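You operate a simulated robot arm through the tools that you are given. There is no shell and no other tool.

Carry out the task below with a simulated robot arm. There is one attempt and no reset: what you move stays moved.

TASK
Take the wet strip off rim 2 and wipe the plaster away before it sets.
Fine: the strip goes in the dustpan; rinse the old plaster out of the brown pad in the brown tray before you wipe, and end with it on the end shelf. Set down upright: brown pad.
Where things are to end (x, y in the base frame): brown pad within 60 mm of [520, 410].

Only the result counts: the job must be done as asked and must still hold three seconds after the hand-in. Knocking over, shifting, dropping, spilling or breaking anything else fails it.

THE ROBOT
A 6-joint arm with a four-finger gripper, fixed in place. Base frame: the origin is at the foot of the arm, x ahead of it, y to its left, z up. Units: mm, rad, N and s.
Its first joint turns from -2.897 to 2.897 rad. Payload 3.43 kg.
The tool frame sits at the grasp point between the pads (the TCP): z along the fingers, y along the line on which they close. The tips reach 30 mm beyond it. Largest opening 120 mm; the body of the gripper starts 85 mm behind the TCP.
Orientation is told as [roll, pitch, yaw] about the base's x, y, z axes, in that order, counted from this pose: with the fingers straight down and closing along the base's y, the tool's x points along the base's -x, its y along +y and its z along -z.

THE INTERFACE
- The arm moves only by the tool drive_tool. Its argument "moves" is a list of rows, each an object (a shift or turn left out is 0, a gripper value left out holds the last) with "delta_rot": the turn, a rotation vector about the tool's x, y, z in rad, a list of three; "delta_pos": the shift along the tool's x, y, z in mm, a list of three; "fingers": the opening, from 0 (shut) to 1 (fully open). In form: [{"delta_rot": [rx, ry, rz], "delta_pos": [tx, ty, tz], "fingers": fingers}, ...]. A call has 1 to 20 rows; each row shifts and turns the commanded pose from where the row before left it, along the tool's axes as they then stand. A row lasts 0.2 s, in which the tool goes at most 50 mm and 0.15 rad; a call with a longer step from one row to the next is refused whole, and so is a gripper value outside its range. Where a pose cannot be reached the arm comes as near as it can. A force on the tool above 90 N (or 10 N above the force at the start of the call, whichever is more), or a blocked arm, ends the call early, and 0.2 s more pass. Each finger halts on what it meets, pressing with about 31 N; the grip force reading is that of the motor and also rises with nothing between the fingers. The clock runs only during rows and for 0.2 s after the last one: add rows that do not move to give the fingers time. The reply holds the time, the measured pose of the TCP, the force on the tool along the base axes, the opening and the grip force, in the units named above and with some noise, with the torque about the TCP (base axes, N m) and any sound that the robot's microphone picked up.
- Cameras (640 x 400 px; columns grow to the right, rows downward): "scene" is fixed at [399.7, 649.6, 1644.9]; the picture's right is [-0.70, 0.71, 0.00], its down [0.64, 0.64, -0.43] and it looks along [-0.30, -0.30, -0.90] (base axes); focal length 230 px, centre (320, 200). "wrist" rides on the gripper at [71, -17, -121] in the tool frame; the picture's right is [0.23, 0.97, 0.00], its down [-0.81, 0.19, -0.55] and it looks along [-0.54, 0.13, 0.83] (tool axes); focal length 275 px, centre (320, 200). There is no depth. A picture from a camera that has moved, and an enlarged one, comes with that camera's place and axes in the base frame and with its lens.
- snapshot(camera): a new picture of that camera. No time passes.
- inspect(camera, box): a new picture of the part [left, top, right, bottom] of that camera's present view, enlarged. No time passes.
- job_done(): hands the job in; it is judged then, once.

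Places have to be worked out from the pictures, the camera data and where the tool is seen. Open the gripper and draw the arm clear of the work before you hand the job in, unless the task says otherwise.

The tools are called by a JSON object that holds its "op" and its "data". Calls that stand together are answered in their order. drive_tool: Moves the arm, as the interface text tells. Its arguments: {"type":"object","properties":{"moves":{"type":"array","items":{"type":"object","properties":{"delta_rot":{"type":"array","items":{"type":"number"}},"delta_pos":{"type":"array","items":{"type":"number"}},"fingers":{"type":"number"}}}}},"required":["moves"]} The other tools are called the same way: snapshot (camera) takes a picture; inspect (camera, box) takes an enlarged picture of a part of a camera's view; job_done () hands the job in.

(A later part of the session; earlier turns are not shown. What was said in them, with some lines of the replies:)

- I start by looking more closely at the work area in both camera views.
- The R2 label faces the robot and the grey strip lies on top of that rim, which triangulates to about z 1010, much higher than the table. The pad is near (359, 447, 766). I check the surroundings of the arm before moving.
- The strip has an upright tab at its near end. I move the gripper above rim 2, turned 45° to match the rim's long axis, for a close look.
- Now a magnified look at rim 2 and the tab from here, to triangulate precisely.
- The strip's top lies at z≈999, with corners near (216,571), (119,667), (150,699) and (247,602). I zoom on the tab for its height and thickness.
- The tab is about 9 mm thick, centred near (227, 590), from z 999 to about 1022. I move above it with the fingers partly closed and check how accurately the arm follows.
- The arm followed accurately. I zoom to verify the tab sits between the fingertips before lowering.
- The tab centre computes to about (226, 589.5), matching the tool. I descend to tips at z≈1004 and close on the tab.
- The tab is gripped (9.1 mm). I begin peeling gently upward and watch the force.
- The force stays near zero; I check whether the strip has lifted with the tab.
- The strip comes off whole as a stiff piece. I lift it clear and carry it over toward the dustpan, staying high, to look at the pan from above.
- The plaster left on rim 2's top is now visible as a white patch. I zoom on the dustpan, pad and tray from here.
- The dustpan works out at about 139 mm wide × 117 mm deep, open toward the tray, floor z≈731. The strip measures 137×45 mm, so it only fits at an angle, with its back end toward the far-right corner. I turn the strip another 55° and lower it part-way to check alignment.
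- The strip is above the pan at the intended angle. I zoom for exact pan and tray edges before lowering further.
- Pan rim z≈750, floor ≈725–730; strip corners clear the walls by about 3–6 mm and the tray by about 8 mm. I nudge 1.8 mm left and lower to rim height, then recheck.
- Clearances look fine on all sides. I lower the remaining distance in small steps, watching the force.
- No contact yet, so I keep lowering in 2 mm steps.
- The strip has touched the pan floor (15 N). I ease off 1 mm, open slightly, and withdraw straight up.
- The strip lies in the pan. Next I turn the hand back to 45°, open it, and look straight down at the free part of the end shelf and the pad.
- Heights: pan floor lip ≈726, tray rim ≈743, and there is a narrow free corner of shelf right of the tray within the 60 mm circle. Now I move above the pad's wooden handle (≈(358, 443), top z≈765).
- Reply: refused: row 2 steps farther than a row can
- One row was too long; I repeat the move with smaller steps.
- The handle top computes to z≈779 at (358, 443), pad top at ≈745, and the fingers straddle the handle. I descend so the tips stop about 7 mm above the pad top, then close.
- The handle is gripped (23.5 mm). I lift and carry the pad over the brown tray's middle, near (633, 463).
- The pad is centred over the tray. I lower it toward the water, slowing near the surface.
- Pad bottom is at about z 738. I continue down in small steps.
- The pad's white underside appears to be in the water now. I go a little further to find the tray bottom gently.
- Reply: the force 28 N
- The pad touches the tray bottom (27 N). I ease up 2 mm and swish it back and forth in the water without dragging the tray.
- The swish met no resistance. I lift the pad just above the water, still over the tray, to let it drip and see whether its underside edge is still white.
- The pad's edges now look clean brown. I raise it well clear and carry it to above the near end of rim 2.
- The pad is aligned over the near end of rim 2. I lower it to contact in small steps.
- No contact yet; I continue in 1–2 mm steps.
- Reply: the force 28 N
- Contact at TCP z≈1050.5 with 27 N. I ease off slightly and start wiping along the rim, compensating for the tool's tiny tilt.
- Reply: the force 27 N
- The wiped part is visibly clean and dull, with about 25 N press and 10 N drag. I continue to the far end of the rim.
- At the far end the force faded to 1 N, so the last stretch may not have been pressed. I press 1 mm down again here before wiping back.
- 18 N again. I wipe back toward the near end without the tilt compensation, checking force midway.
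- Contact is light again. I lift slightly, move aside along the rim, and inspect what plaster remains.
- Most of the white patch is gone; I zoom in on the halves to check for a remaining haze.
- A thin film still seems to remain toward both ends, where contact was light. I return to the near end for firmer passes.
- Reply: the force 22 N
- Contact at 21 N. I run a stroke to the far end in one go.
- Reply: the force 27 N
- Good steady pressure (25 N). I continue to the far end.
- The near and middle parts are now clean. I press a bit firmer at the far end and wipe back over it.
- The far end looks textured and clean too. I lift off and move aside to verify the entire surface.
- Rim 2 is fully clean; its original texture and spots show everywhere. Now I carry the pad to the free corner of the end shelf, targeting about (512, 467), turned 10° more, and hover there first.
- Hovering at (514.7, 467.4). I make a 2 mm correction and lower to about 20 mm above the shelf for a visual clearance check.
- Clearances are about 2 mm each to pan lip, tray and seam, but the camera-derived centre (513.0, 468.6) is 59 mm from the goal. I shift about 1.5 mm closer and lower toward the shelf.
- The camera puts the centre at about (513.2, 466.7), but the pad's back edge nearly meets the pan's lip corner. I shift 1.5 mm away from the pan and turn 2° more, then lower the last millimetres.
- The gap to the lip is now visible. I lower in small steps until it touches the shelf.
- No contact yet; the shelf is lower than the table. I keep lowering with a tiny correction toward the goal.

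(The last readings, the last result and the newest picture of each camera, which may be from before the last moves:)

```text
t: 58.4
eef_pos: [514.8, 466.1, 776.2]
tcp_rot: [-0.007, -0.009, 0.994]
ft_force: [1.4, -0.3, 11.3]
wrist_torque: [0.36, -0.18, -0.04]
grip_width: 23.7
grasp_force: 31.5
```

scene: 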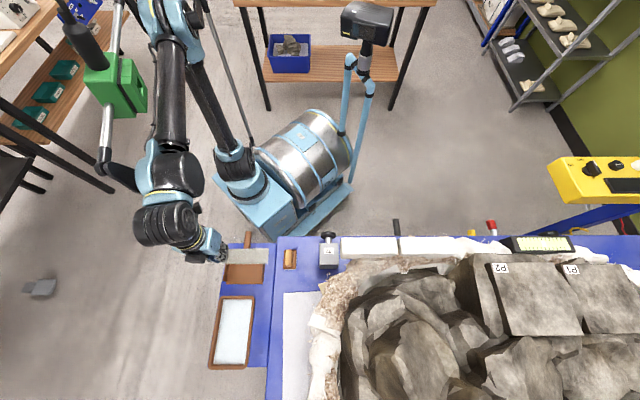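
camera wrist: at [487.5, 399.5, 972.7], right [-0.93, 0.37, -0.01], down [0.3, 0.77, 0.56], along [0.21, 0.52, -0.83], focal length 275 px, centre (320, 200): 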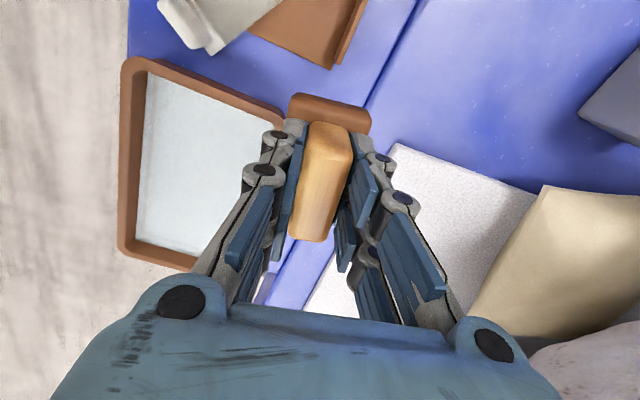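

Contact begins at the pad's front edge (11 N). I press 0.6 mm more to see it settle flat.

{"op": "drive_tool", "data": {"moves": [{"delta_pos": [0, 0, 0.6]}]}}

{"op": "inspect", "data": {"camera": "wrist", "box": [230, 0, 470, 150]}}

{"op": "inspect", "data": {"camera": "scene", "box": [240, 265, 304, 315]}}

```text
t: 58.8
eef_pos: [515.5, 467.8, 776.1]
tcp_rot: [-0.01, -0.009, 0.994]
ft_force: [6.4, 0.7, 25.3]
wrist_torque: [0.27, -0.37, 0.0]
grip_width: 23.6
grasp_force: 30.8
```

```text
2.67 times, centred on (350, 75) of wrist
camera zoom: at [488.9, 397.5, 896.6], right [-0.94, 0.34, -0.01], down [0.27, 0.78, 0.56], along [0.2, 0.52, -0.83], focal length 734 px, centre (240, 533)
```

zoom: 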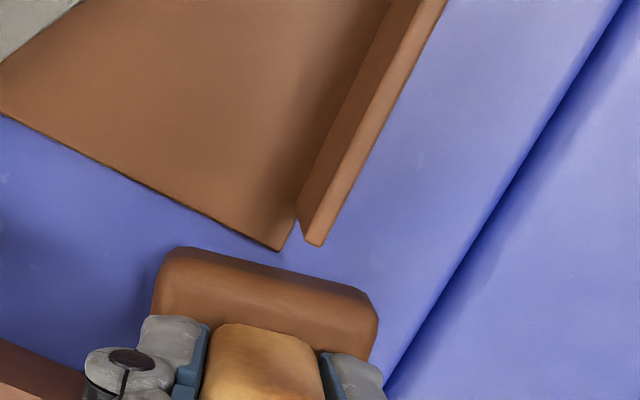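

```text
8.00 times, centred on (272, 290) of scene
camera zoom: at [399.7, 649.6, 1644.9], right [-0.7, 0.71, 0.0], down [0.64, 0.64, -0.43], along [-0.3, -0.3, -0.9], focal length 1837 px, centre (704, -520)
```

zoom: 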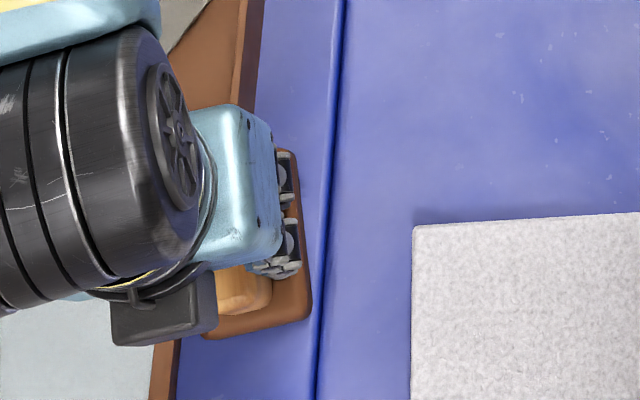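

The pad rests on the shelf; camera-derived centre ≈(514.3, 467.2), about 57.5 mm from the goal, clear of the pan and tray. I ease off, open only slightly to stay clear of the tray rim, and retract straight up.

{"op": "drive_tool", "data": {"moves": [{"delta_pos": [0, 0, -0.8]}, {"fingers": 0.235}, {}, {"delta_pos": [0, 0, -5]}, {"delta_pos": [0, 0, -15]}, {"delta_pos": [0, 0, -30]}, {"delta_pos": [0, 0, -40]}, {"delta_pos": [0, 0, -40]}]}}

{"op": "snapshot", "data": {"camera": "wrist"}}

{"op": "inspect", "data": {"camera": "scene", "box": [240, 265, 304, 315]}}

```text
t: 60.6
eef_pos: [512.1, 465.9, 908.3]
tcp_rot: [-0.007, -0.006, 0.996]
ft_force: [0.6, 0.4, -0.1]
wrist_torque: [0.02, 0.0, 0.03]
grip_width: 28.5
grasp_force: 0.0
```

```text
taken
camera wrist: at [486.3, 396.4, 1028.3], right [-0.94, 0.34, -0.01], down [0.27, 0.78, 0.56], along [0.19, 0.52, -0.83], focal length 275 px, centre (320, 200)
```

wrist: 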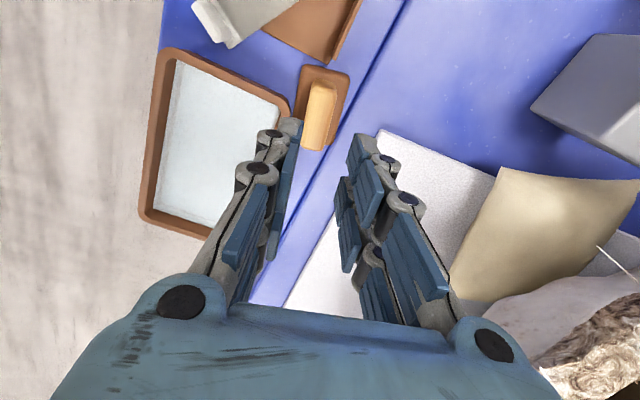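

```text
8.00 times, centred on (272, 290) of scene
camera zoom: at [399.7, 649.6, 1644.9], right [-0.7, 0.71, 0.0], down [0.64, 0.64, -0.43], along [-0.3, -0.3, -0.9], focal length 1837 px, centre (704, -520)
```

zoom: 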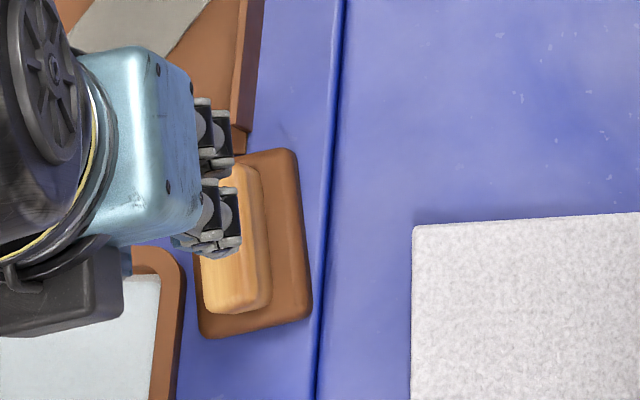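

The pad stands upright on the shelf corner. I open the hand, draw the arm up and away, and verify everything.

{"op": "drive_tool", "data": {"moves": [{"delta_pos": [0, 0, -45], "fingers": 0.6}, {"delta_pos": [0, 0, -45]}, {"delta_pos": [15, 0, -45]}, {"delta_pos": [30, 0, -35]}, {"delta_pos": [30, 0, -35]}, {"delta_pos": [40, 0, -20]}, {"delta_pos": [40, 0, -10]}, {}]}}

{"op": "snapshot", "data": {"camera": "scene"}}

{"op": "inspect", "data": {"camera": "scene", "box": [215, 240, 295, 310]}}

{"op": "inspect", "data": {"camera": "scene", "box": [240, 265, 304, 315]}}

{"op": "snapshot", "data": {"camera": "wrist"}}

```text
t: 62.4
eef_pos: [427.5, 336.2, 1142.4]
tcp_rot: [-0.008, -0.007, 0.993]
ft_force: [0.2, 0.4, 0.4]
wrist_torque: [0.01, 0.01, -0.03]
grip_width: 72.2
grasp_force: 0.2
```

```text
taken
```

scene: 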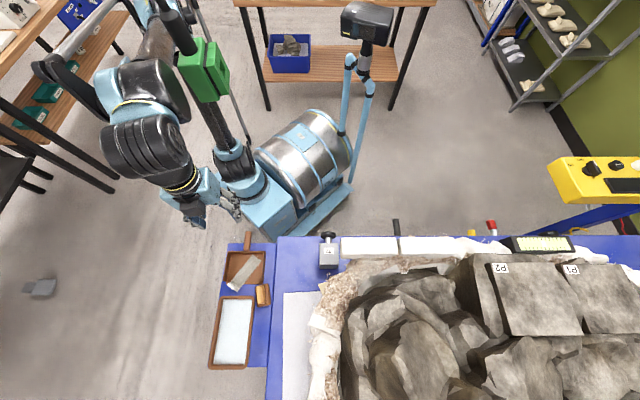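

```text
5.71 times, centred on (255, 275) of scene
camera zoom: at [399.7, 649.6, 1644.9], right [-0.7, 0.71, 0.0], down [0.64, 0.64, -0.43], along [-0.3, -0.3, -0.9], focal length 1312 px, centre (691, -229)
```

zoom: 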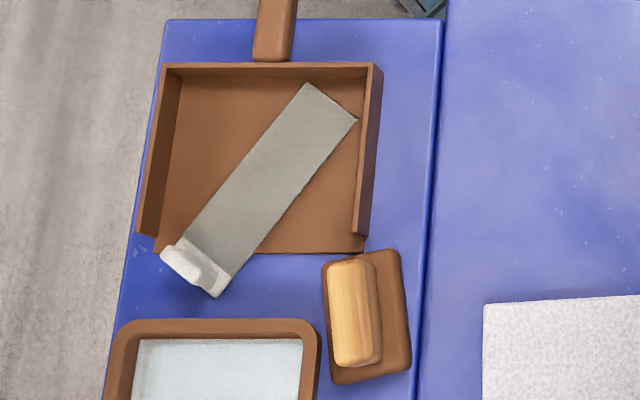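

```text
8.00 times, centred on (272, 290) of scene
camera zoom: at [399.7, 649.6, 1644.9], right [-0.7, 0.71, 0.0], down [0.64, 0.64, -0.43], along [-0.3, -0.3, -0.9], focal length 1837 px, centre (704, -520)
```

zoom: 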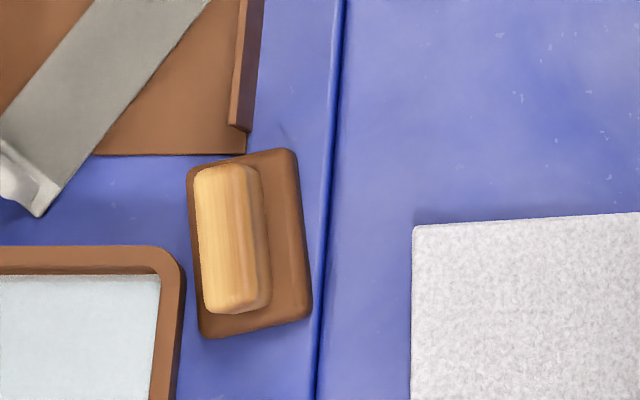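

```text
taken
camera wrist: at [401.5, 265.4, 1262.2], right [-0.94, 0.34, -0.01], down [0.27, 0.78, 0.56], along [0.19, 0.52, -0.83], focal length 275 px, centre (320, 200)
```

wrist: 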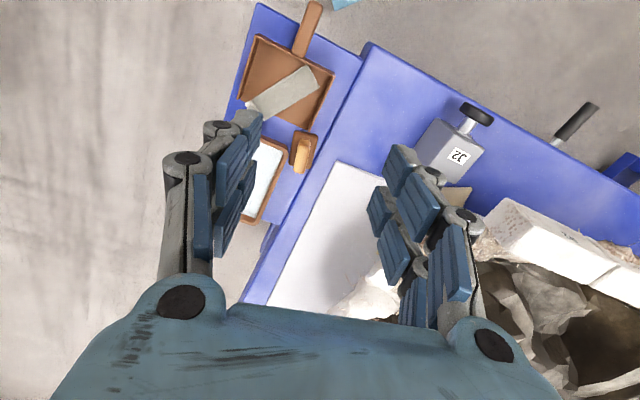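

By cross-checking both views, the pad's centre lies a few mm ahead of where I gripped it, putting it about 60 mm from the goal – too marginal. There is still ~3 mm to the pan lip and ~6 mm to the tray, so I go back, regrip and shift it about 4 mm.

{"op": "drive_tool", "data": {"moves": [{"delta_pos": [-39.6, -0.4, 0], "fingers": 0.35}, {"delta_pos": [-39.6, -0.4, 0]}, {"delta_pos": [-39.6, -0.4, 0]}, {"delta_pos": [-39.6, -0.3, 0]}, {"delta_pos": [0, 0, 30]}, {"delta_pos": [0, 0, 45]}, {"delta_pos": [0, 0, 45]}, {"delta_pos": [0, 0, 45]}, {"delta_pos": [0, 0, 45]}, {"delta_pos": [0, 0, 45]}, {"delta_pos": [0, 0, 35]}, {"delta_pos": [0, 0, 20]}, {}]}}

{"op": "snapshot", "data": {"camera": "wrist"}}

{"op": "inspect", "data": {"camera": "wrist", "box": [230, 20, 422, 140]}}

```text
t: 65.2
eef_pos: [516.5, 471.7, 828.5]
tcp_rot: [-0.006, -0.007, 0.997]
ft_force: [-0.5, 1.1, -0.6]
wrist_torque: [0.0, 0.01, -0.03]
grip_width: 42.1
grasp_force: 0.1
```

```text
taken
camera wrist: at [490.3, 400.7, 949.2], right [-0.94, 0.34, -0.01], down [0.27, 0.78, 0.56], along [0.19, 0.52, -0.83], focal length 275 px, centre (320, 200)
```

wrist: 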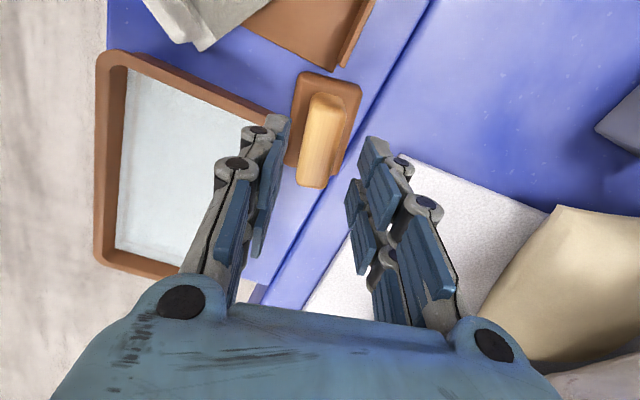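

```text
3.33 times, centred on (326, 80) of wrist
camera zoom: at [490.3, 400.7, 949.2], right [-0.94, 0.34, -0.01], down [0.27, 0.78, 0.56], along [0.19, 0.52, -0.83], focal length 918 px, centre (300, 600)
```

zoom: 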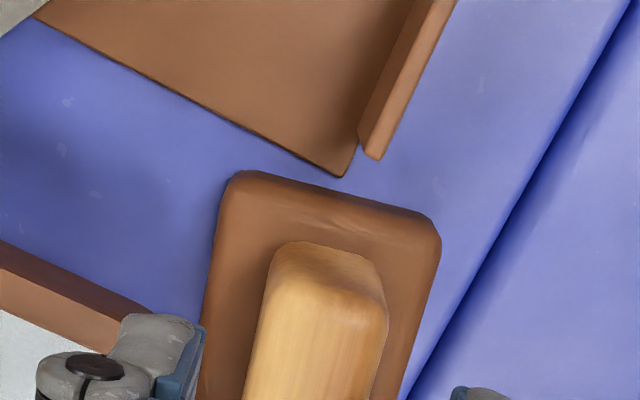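

Pad back edge is ~2.9 mm from the pan corner, and the hand is centred on the handle. I descend, regrip higher on the handle and check.

{"op": "drive_tool", "data": {"moves": [{"delta_pos": [0, -0.6, 20]}, {"delta_pos": [0, 0, 17]}, {"delta_pos": [0, 0, 8]}, {"fingers": 0.0}, {}]}}

{"op": "inspect", "data": {"camera": "wrist", "box": [230, 0, 470, 150]}}

```text
t: 66.4
eef_pos: [518.0, 469.3, 785.1]
tcp_rot: [-0.006, -0.006, 0.994]
ft_force: [1.2, -0.3, 1.6]
wrist_torque: [0.01, 0.0, 0.03]
grip_width: 23.5
grasp_force: 31.3
```

```text
2.67 times, centred on (350, 75) of wrist
camera zoom: at [492.1, 399.6, 905.4], right [-0.94, 0.34, -0.01], down [0.27, 0.78, 0.56], along [0.19, 0.52, -0.83], focal length 734 px, centre (240, 533)
```

zoom: 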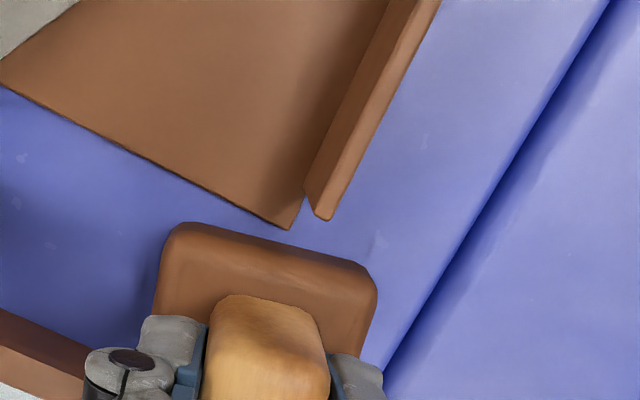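

Regripped; pad centre now estimates to about (518, 468.5), 58–59 mm from the goal. I lift 4 mm, shift about 3 mm toward the goal, and lower again.

{"op": "drive_tool", "data": {"moves": [{"delta_pos": [0, 0, -4]}, {"delta_pos": [1.81, -2.27, 0]}, {}]}}

{"op": "inspect", "data": {"camera": "wrist", "box": [230, 0, 470, 150]}}

{"op": "inspect", "data": {"camera": "scene", "box": [240, 265, 304, 315]}}

```text
t: 67.2
eef_pos: [519.0, 466.0, 790.4]
tcp_rot: [-0.006, -0.008, 0.995]
ft_force: [-0.2, 0.1, -0.3]
wrist_torque: [0.03, 0.04, -0.01]
grip_width: 23.4
grasp_force: 30.9
```

```text
2.67 times, centred on (350, 75) of wrist
camera zoom: at [492.9, 396.8, 909.9], right [-0.94, 0.34, -0.01], down [0.27, 0.78, 0.56], along [0.19, 0.52, -0.83], focal length 734 px, centre (240, 533)
```

zoom: 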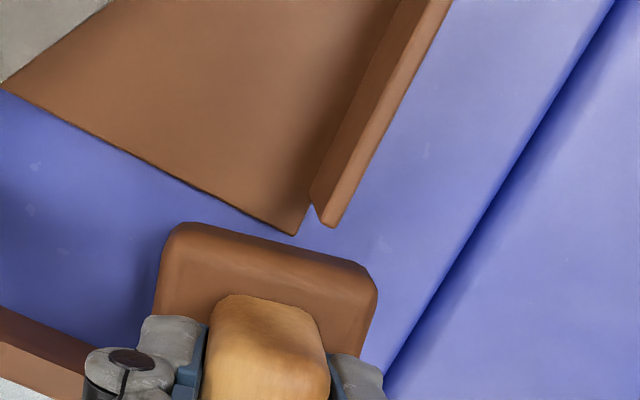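

```text
8.00 times, centred on (272, 290) of scene
camera zoom: at [399.7, 649.6, 1644.9], right [-0.7, 0.71, 0.0], down [0.64, 0.64, -0.43], along [-0.3, -0.3, -0.9], focal length 1837 px, centre (704, -520)
```

zoom: 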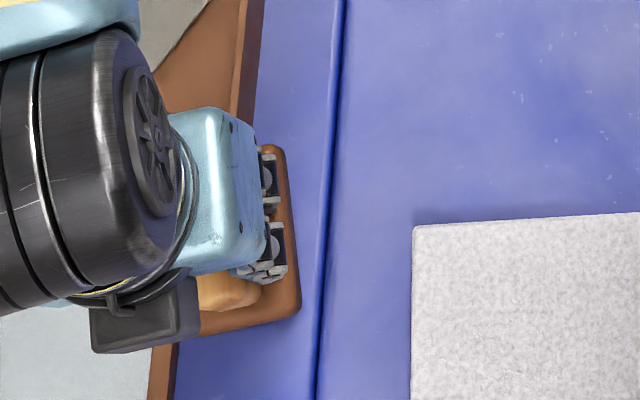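

Clearance to the pan lip is still ~2.5 mm. I lower back onto the shelf.

{"op": "drive_tool", "data": {"moves": [{"delta_pos": [0, 0, 2]}, {"delta_pos": [0, 0, 1.2]}, {"delta_pos": [0, 0, 0.8]}]}}

```text
t: 68.0
eef_pos: [519.1, 464.7, 785.9]
tcp_rot: [-0.007, -0.008, 0.996]
ft_force: [-0.6, -0.1, -0.4]
wrist_torque: [-0.01, 0.08, 0.01]
grip_width: 23.3
grasp_force: 30.5
```

{"op": "drive_tool", "data": {"moves": [{"delta_pos": [0, 0, 0.8]}, {"delta_pos": [0, 0, 0.6]}]}}

{"op": "inspect", "data": {"camera": "wrist", "box": [230, 0, 470, 150]}}

```text
t: 68.6
eef_pos: [518.3, 465.8, 784.8]
tcp_rot: [-0.006, -0.006, 0.994]
ft_force: [2.6, 0.4, 9.2]
wrist_torque: [0.06, 0.05, -0.06]
grip_width: 23.4
grasp_force: 30.5
```

```text
2.67 times, centred on (350, 75) of wrist
camera zoom: at [492.7, 396.5, 905.2], right [-0.94, 0.34, -0.01], down [0.27, 0.78, 0.56], along [0.19, 0.52, -0.83], focal length 734 px, centre (240, 533)
```

zoom: 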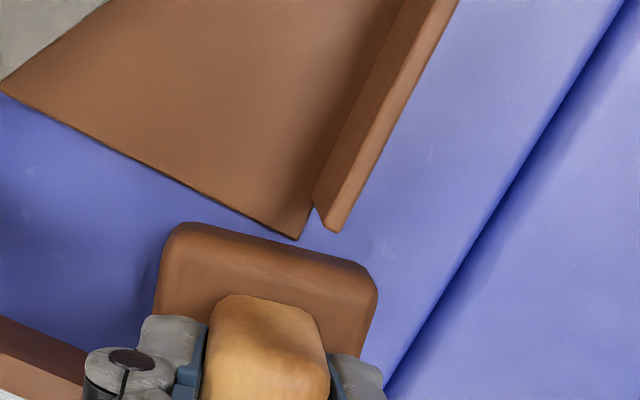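

The pad is down at the same height (9 N) with TCP at ≈(518.1, 466.2), about 56 mm from the goal. I release and retract straight up, then clear away.

{"op": "drive_tool", "data": {"moves": [{"delta_pos": [0, 0, -0.4]}, {"fingers": 0.26}, {}, {"delta_pos": [0, 0, -8]}, {"delta_pos": [0, 0, -20]}, {"delta_pos": [0, 0, -40]}, {"delta_pos": [0, 0, -45]}, {"delta_pos": [0, 0, -45], "fingers": 0.6}, {"delta_pos": [0, 0, -45]}, {"delta_pos": [15, 0, -45]}, {"delta_pos": [30, 0, -35]}, {"delta_pos": [40, 0, -25]}, {"delta_pos": [45, 0, -15]}, {"delta_pos": [45, 0, 0]}, {}]}}

{"op": "snapshot", "data": {"camera": "scene"}}

{"op": "inspect", "data": {"camera": "scene", "box": [240, 265, 304, 315]}}

{"op": "inspect", "data": {"camera": "scene", "box": [205, 230, 301, 380]}}

{"op": "inspect", "data": {"camera": "scene", "box": [310, 220, 420, 290]}}

```text
t: 71.8
eef_pos: [418.2, 320.8, 1106.6]
tcp_rot: [-0.007, -0.007, 0.994]
ft_force: [0.6, -0.8, -1.1]
wrist_torque: [0.03, 0.0, 0.01]
grip_width: 72.0
grasp_force: 0.1
```

```text
taken
```

scene: 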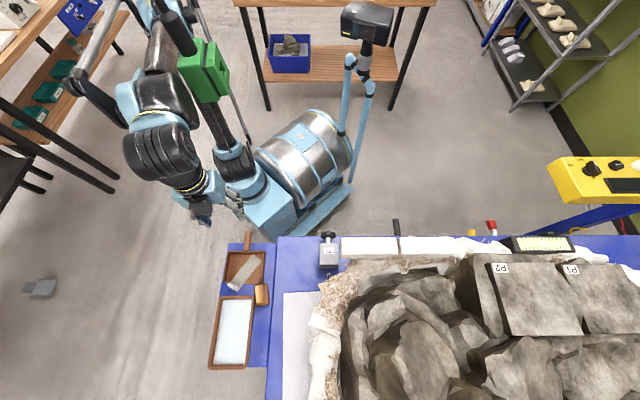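

```text
8.00 times, centred on (272, 290) of scene
camera zoom: at [399.7, 649.6, 1644.9], right [-0.7, 0.71, 0.0], down [0.64, 0.64, -0.43], along [-0.3, -0.3, -0.9], focal length 1837 px, centre (704, -520)
```

zoom: 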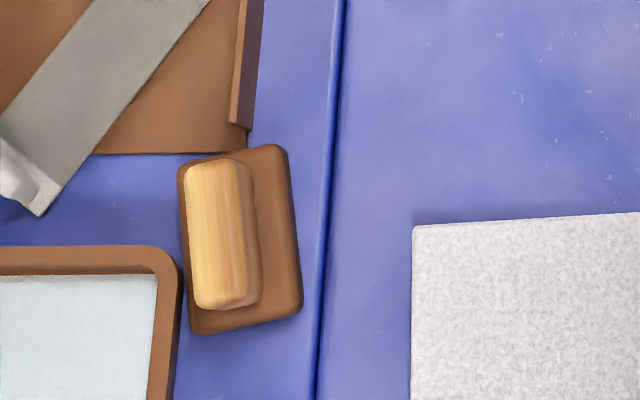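

```text
2.67 times, centred on (253, 305) of scene
camera zoom: at [399.7, 649.6, 1644.9], right [-0.7, 0.71, 0.0], down [0.64, 0.64, -0.43], along [-0.3, -0.3, -0.9], focal length 612 px, centre (499, -80)
```

zoom: 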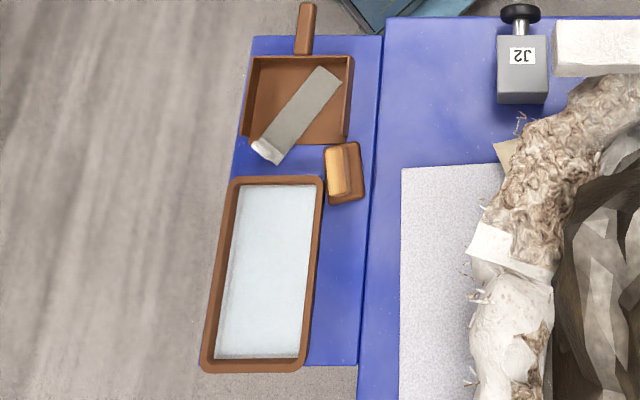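

```text
5.71 times, centred on (365, 255) of scene
camera zoom: at [399.7, 649.6, 1644.9], right [-0.7, 0.71, 0.0], down [0.64, 0.64, -0.43], along [-0.3, -0.3, -0.9], focal length 1312 px, centre (63, -114)
```

zoom: 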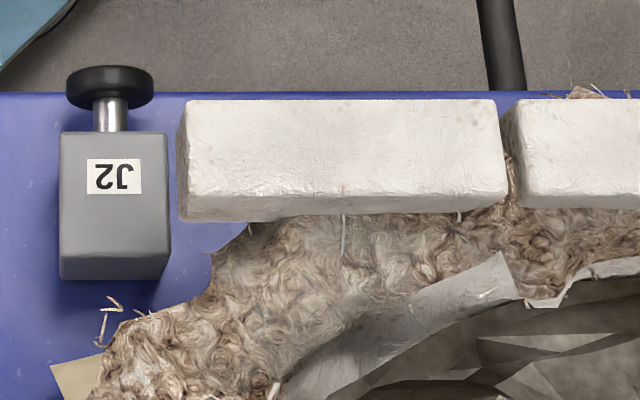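

The pad now appears to sit right next to the tray; I check with the same crops as before whether the tray moved.

{"op": "inspect", "data": {"camera": "scene", "box": [200, 280, 312, 380]}}

{"op": "inspect", "data": {"camera": "scene", "box": [215, 245, 279, 305]}}

{"op": "inspect", "data": {"camera": "scene", "box": [255, 288, 271, 300]}}

{"op": "inspect", "data": {"camera": "scene", "box": [220, 285, 300, 380]}}

```text
4.00 times, centred on (256, 330) of scene
camera zoom: at [399.7, 649.6, 1644.9], right [-0.7, 0.71, 0.0], down [0.64, 0.64, -0.43], along [-0.3, -0.3, -0.9], focal length 918 px, centre (576, -320)
```

zoom: 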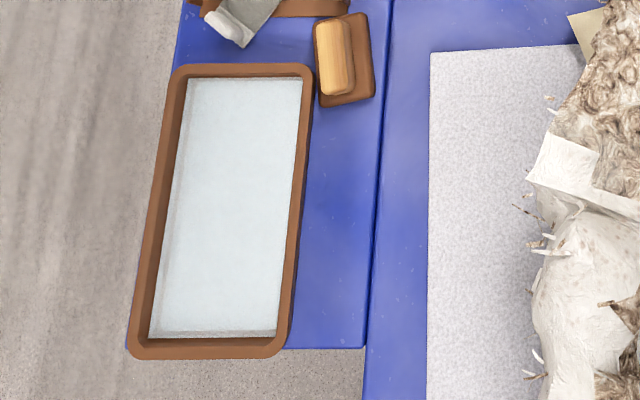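

```text
6.67 times, centred on (247, 275) of scene
camera zoom: at [399.7, 649.6, 1644.9], right [-0.7, 0.71, 0.0], down [0.64, 0.64, -0.43], along [-0.3, -0.3, -0.9], focal length 1531 px, centre (807, -300)
```

zoom: 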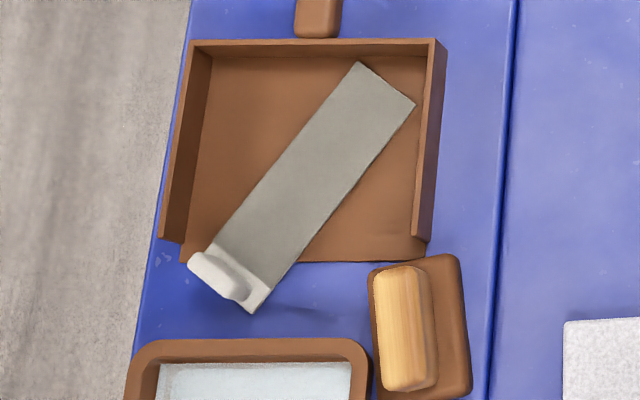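

```text
16.00 times, centred on (263, 294) of scene
camera zoom: at [399.7, 649.6, 1644.9], right [-0.7, 0.71, 0.0], down [0.64, 0.64, -0.43], along [-0.3, -0.3, -0.9], focal length 3674 px, centre (1232, -1304)
```

zoom: 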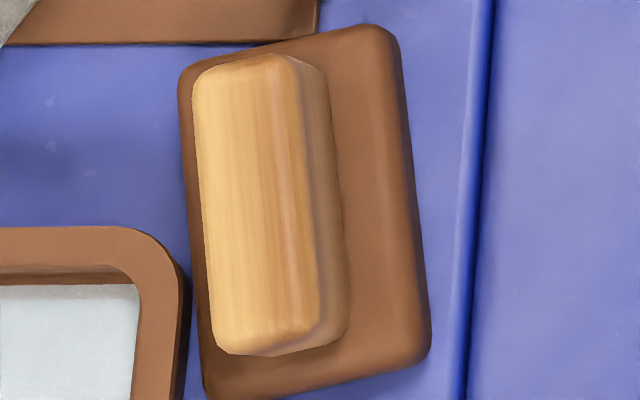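

```text
4.21 times, centred on (260, 332) of scene
camera zoom: at [399.7, 649.6, 1644.9], right [-0.7, 0.71, 0.0], down [0.64, 0.64, -0.43], along [-0.3, -0.3, -0.9], focal length 967 px, centre (573, -358)
```

zoom: 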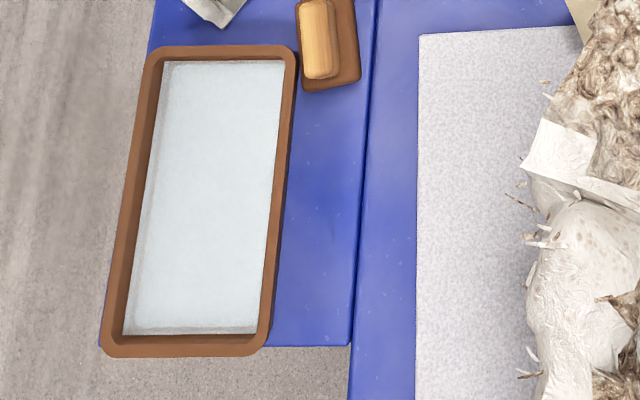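

The tray is within about 1 mm of where it was, and the strip, pan and rim are unchanged. The pad stands upright at about (516–518, 466), roughly 56 mm from the goal. The arm is clear and the hand is open, so I hand in the job.

{"op": "job_done", "data": {}}

```text
The job is handed in.
```

I've handed the job in. The strip is off rim 2, the plaster is wiped away, and the brown pad is on the end shelf, but two margins are thin.

- **Strip:** it came off in one piece and lies in the dustpan at an angle. It is about 137 mm long and the pan about 117 mm deep, so the tab end sticks out past the open front edge.
- **Pad rinse:** I pressed and swished the pad in the brown tray's water before wiping. Its white underside edge no longer showed afterwards.
- **Rim 2:** the first passes left a thin film at both ends, so I went over it again more firmly. The last close-ups showed the rim's own texture across the whole top.
- **Pad position:** it stands upright at about (516–518, 466), which I estimate is 56–57 mm from [520, 410]. The limit is 60 mm, and the free spot between the dustpan, tray and shelf edge was tight. My first placement measured about 60 mm off, so I picked the pad up and moved it closer.
- **Tray:** that move put the pad right beside the brown tray. Comparing pictures, its back-right corner may have shifted about 1 mm. I saw no spill.

Nothing else appears to have moved. The gripper is open and the arm is clear of the work.
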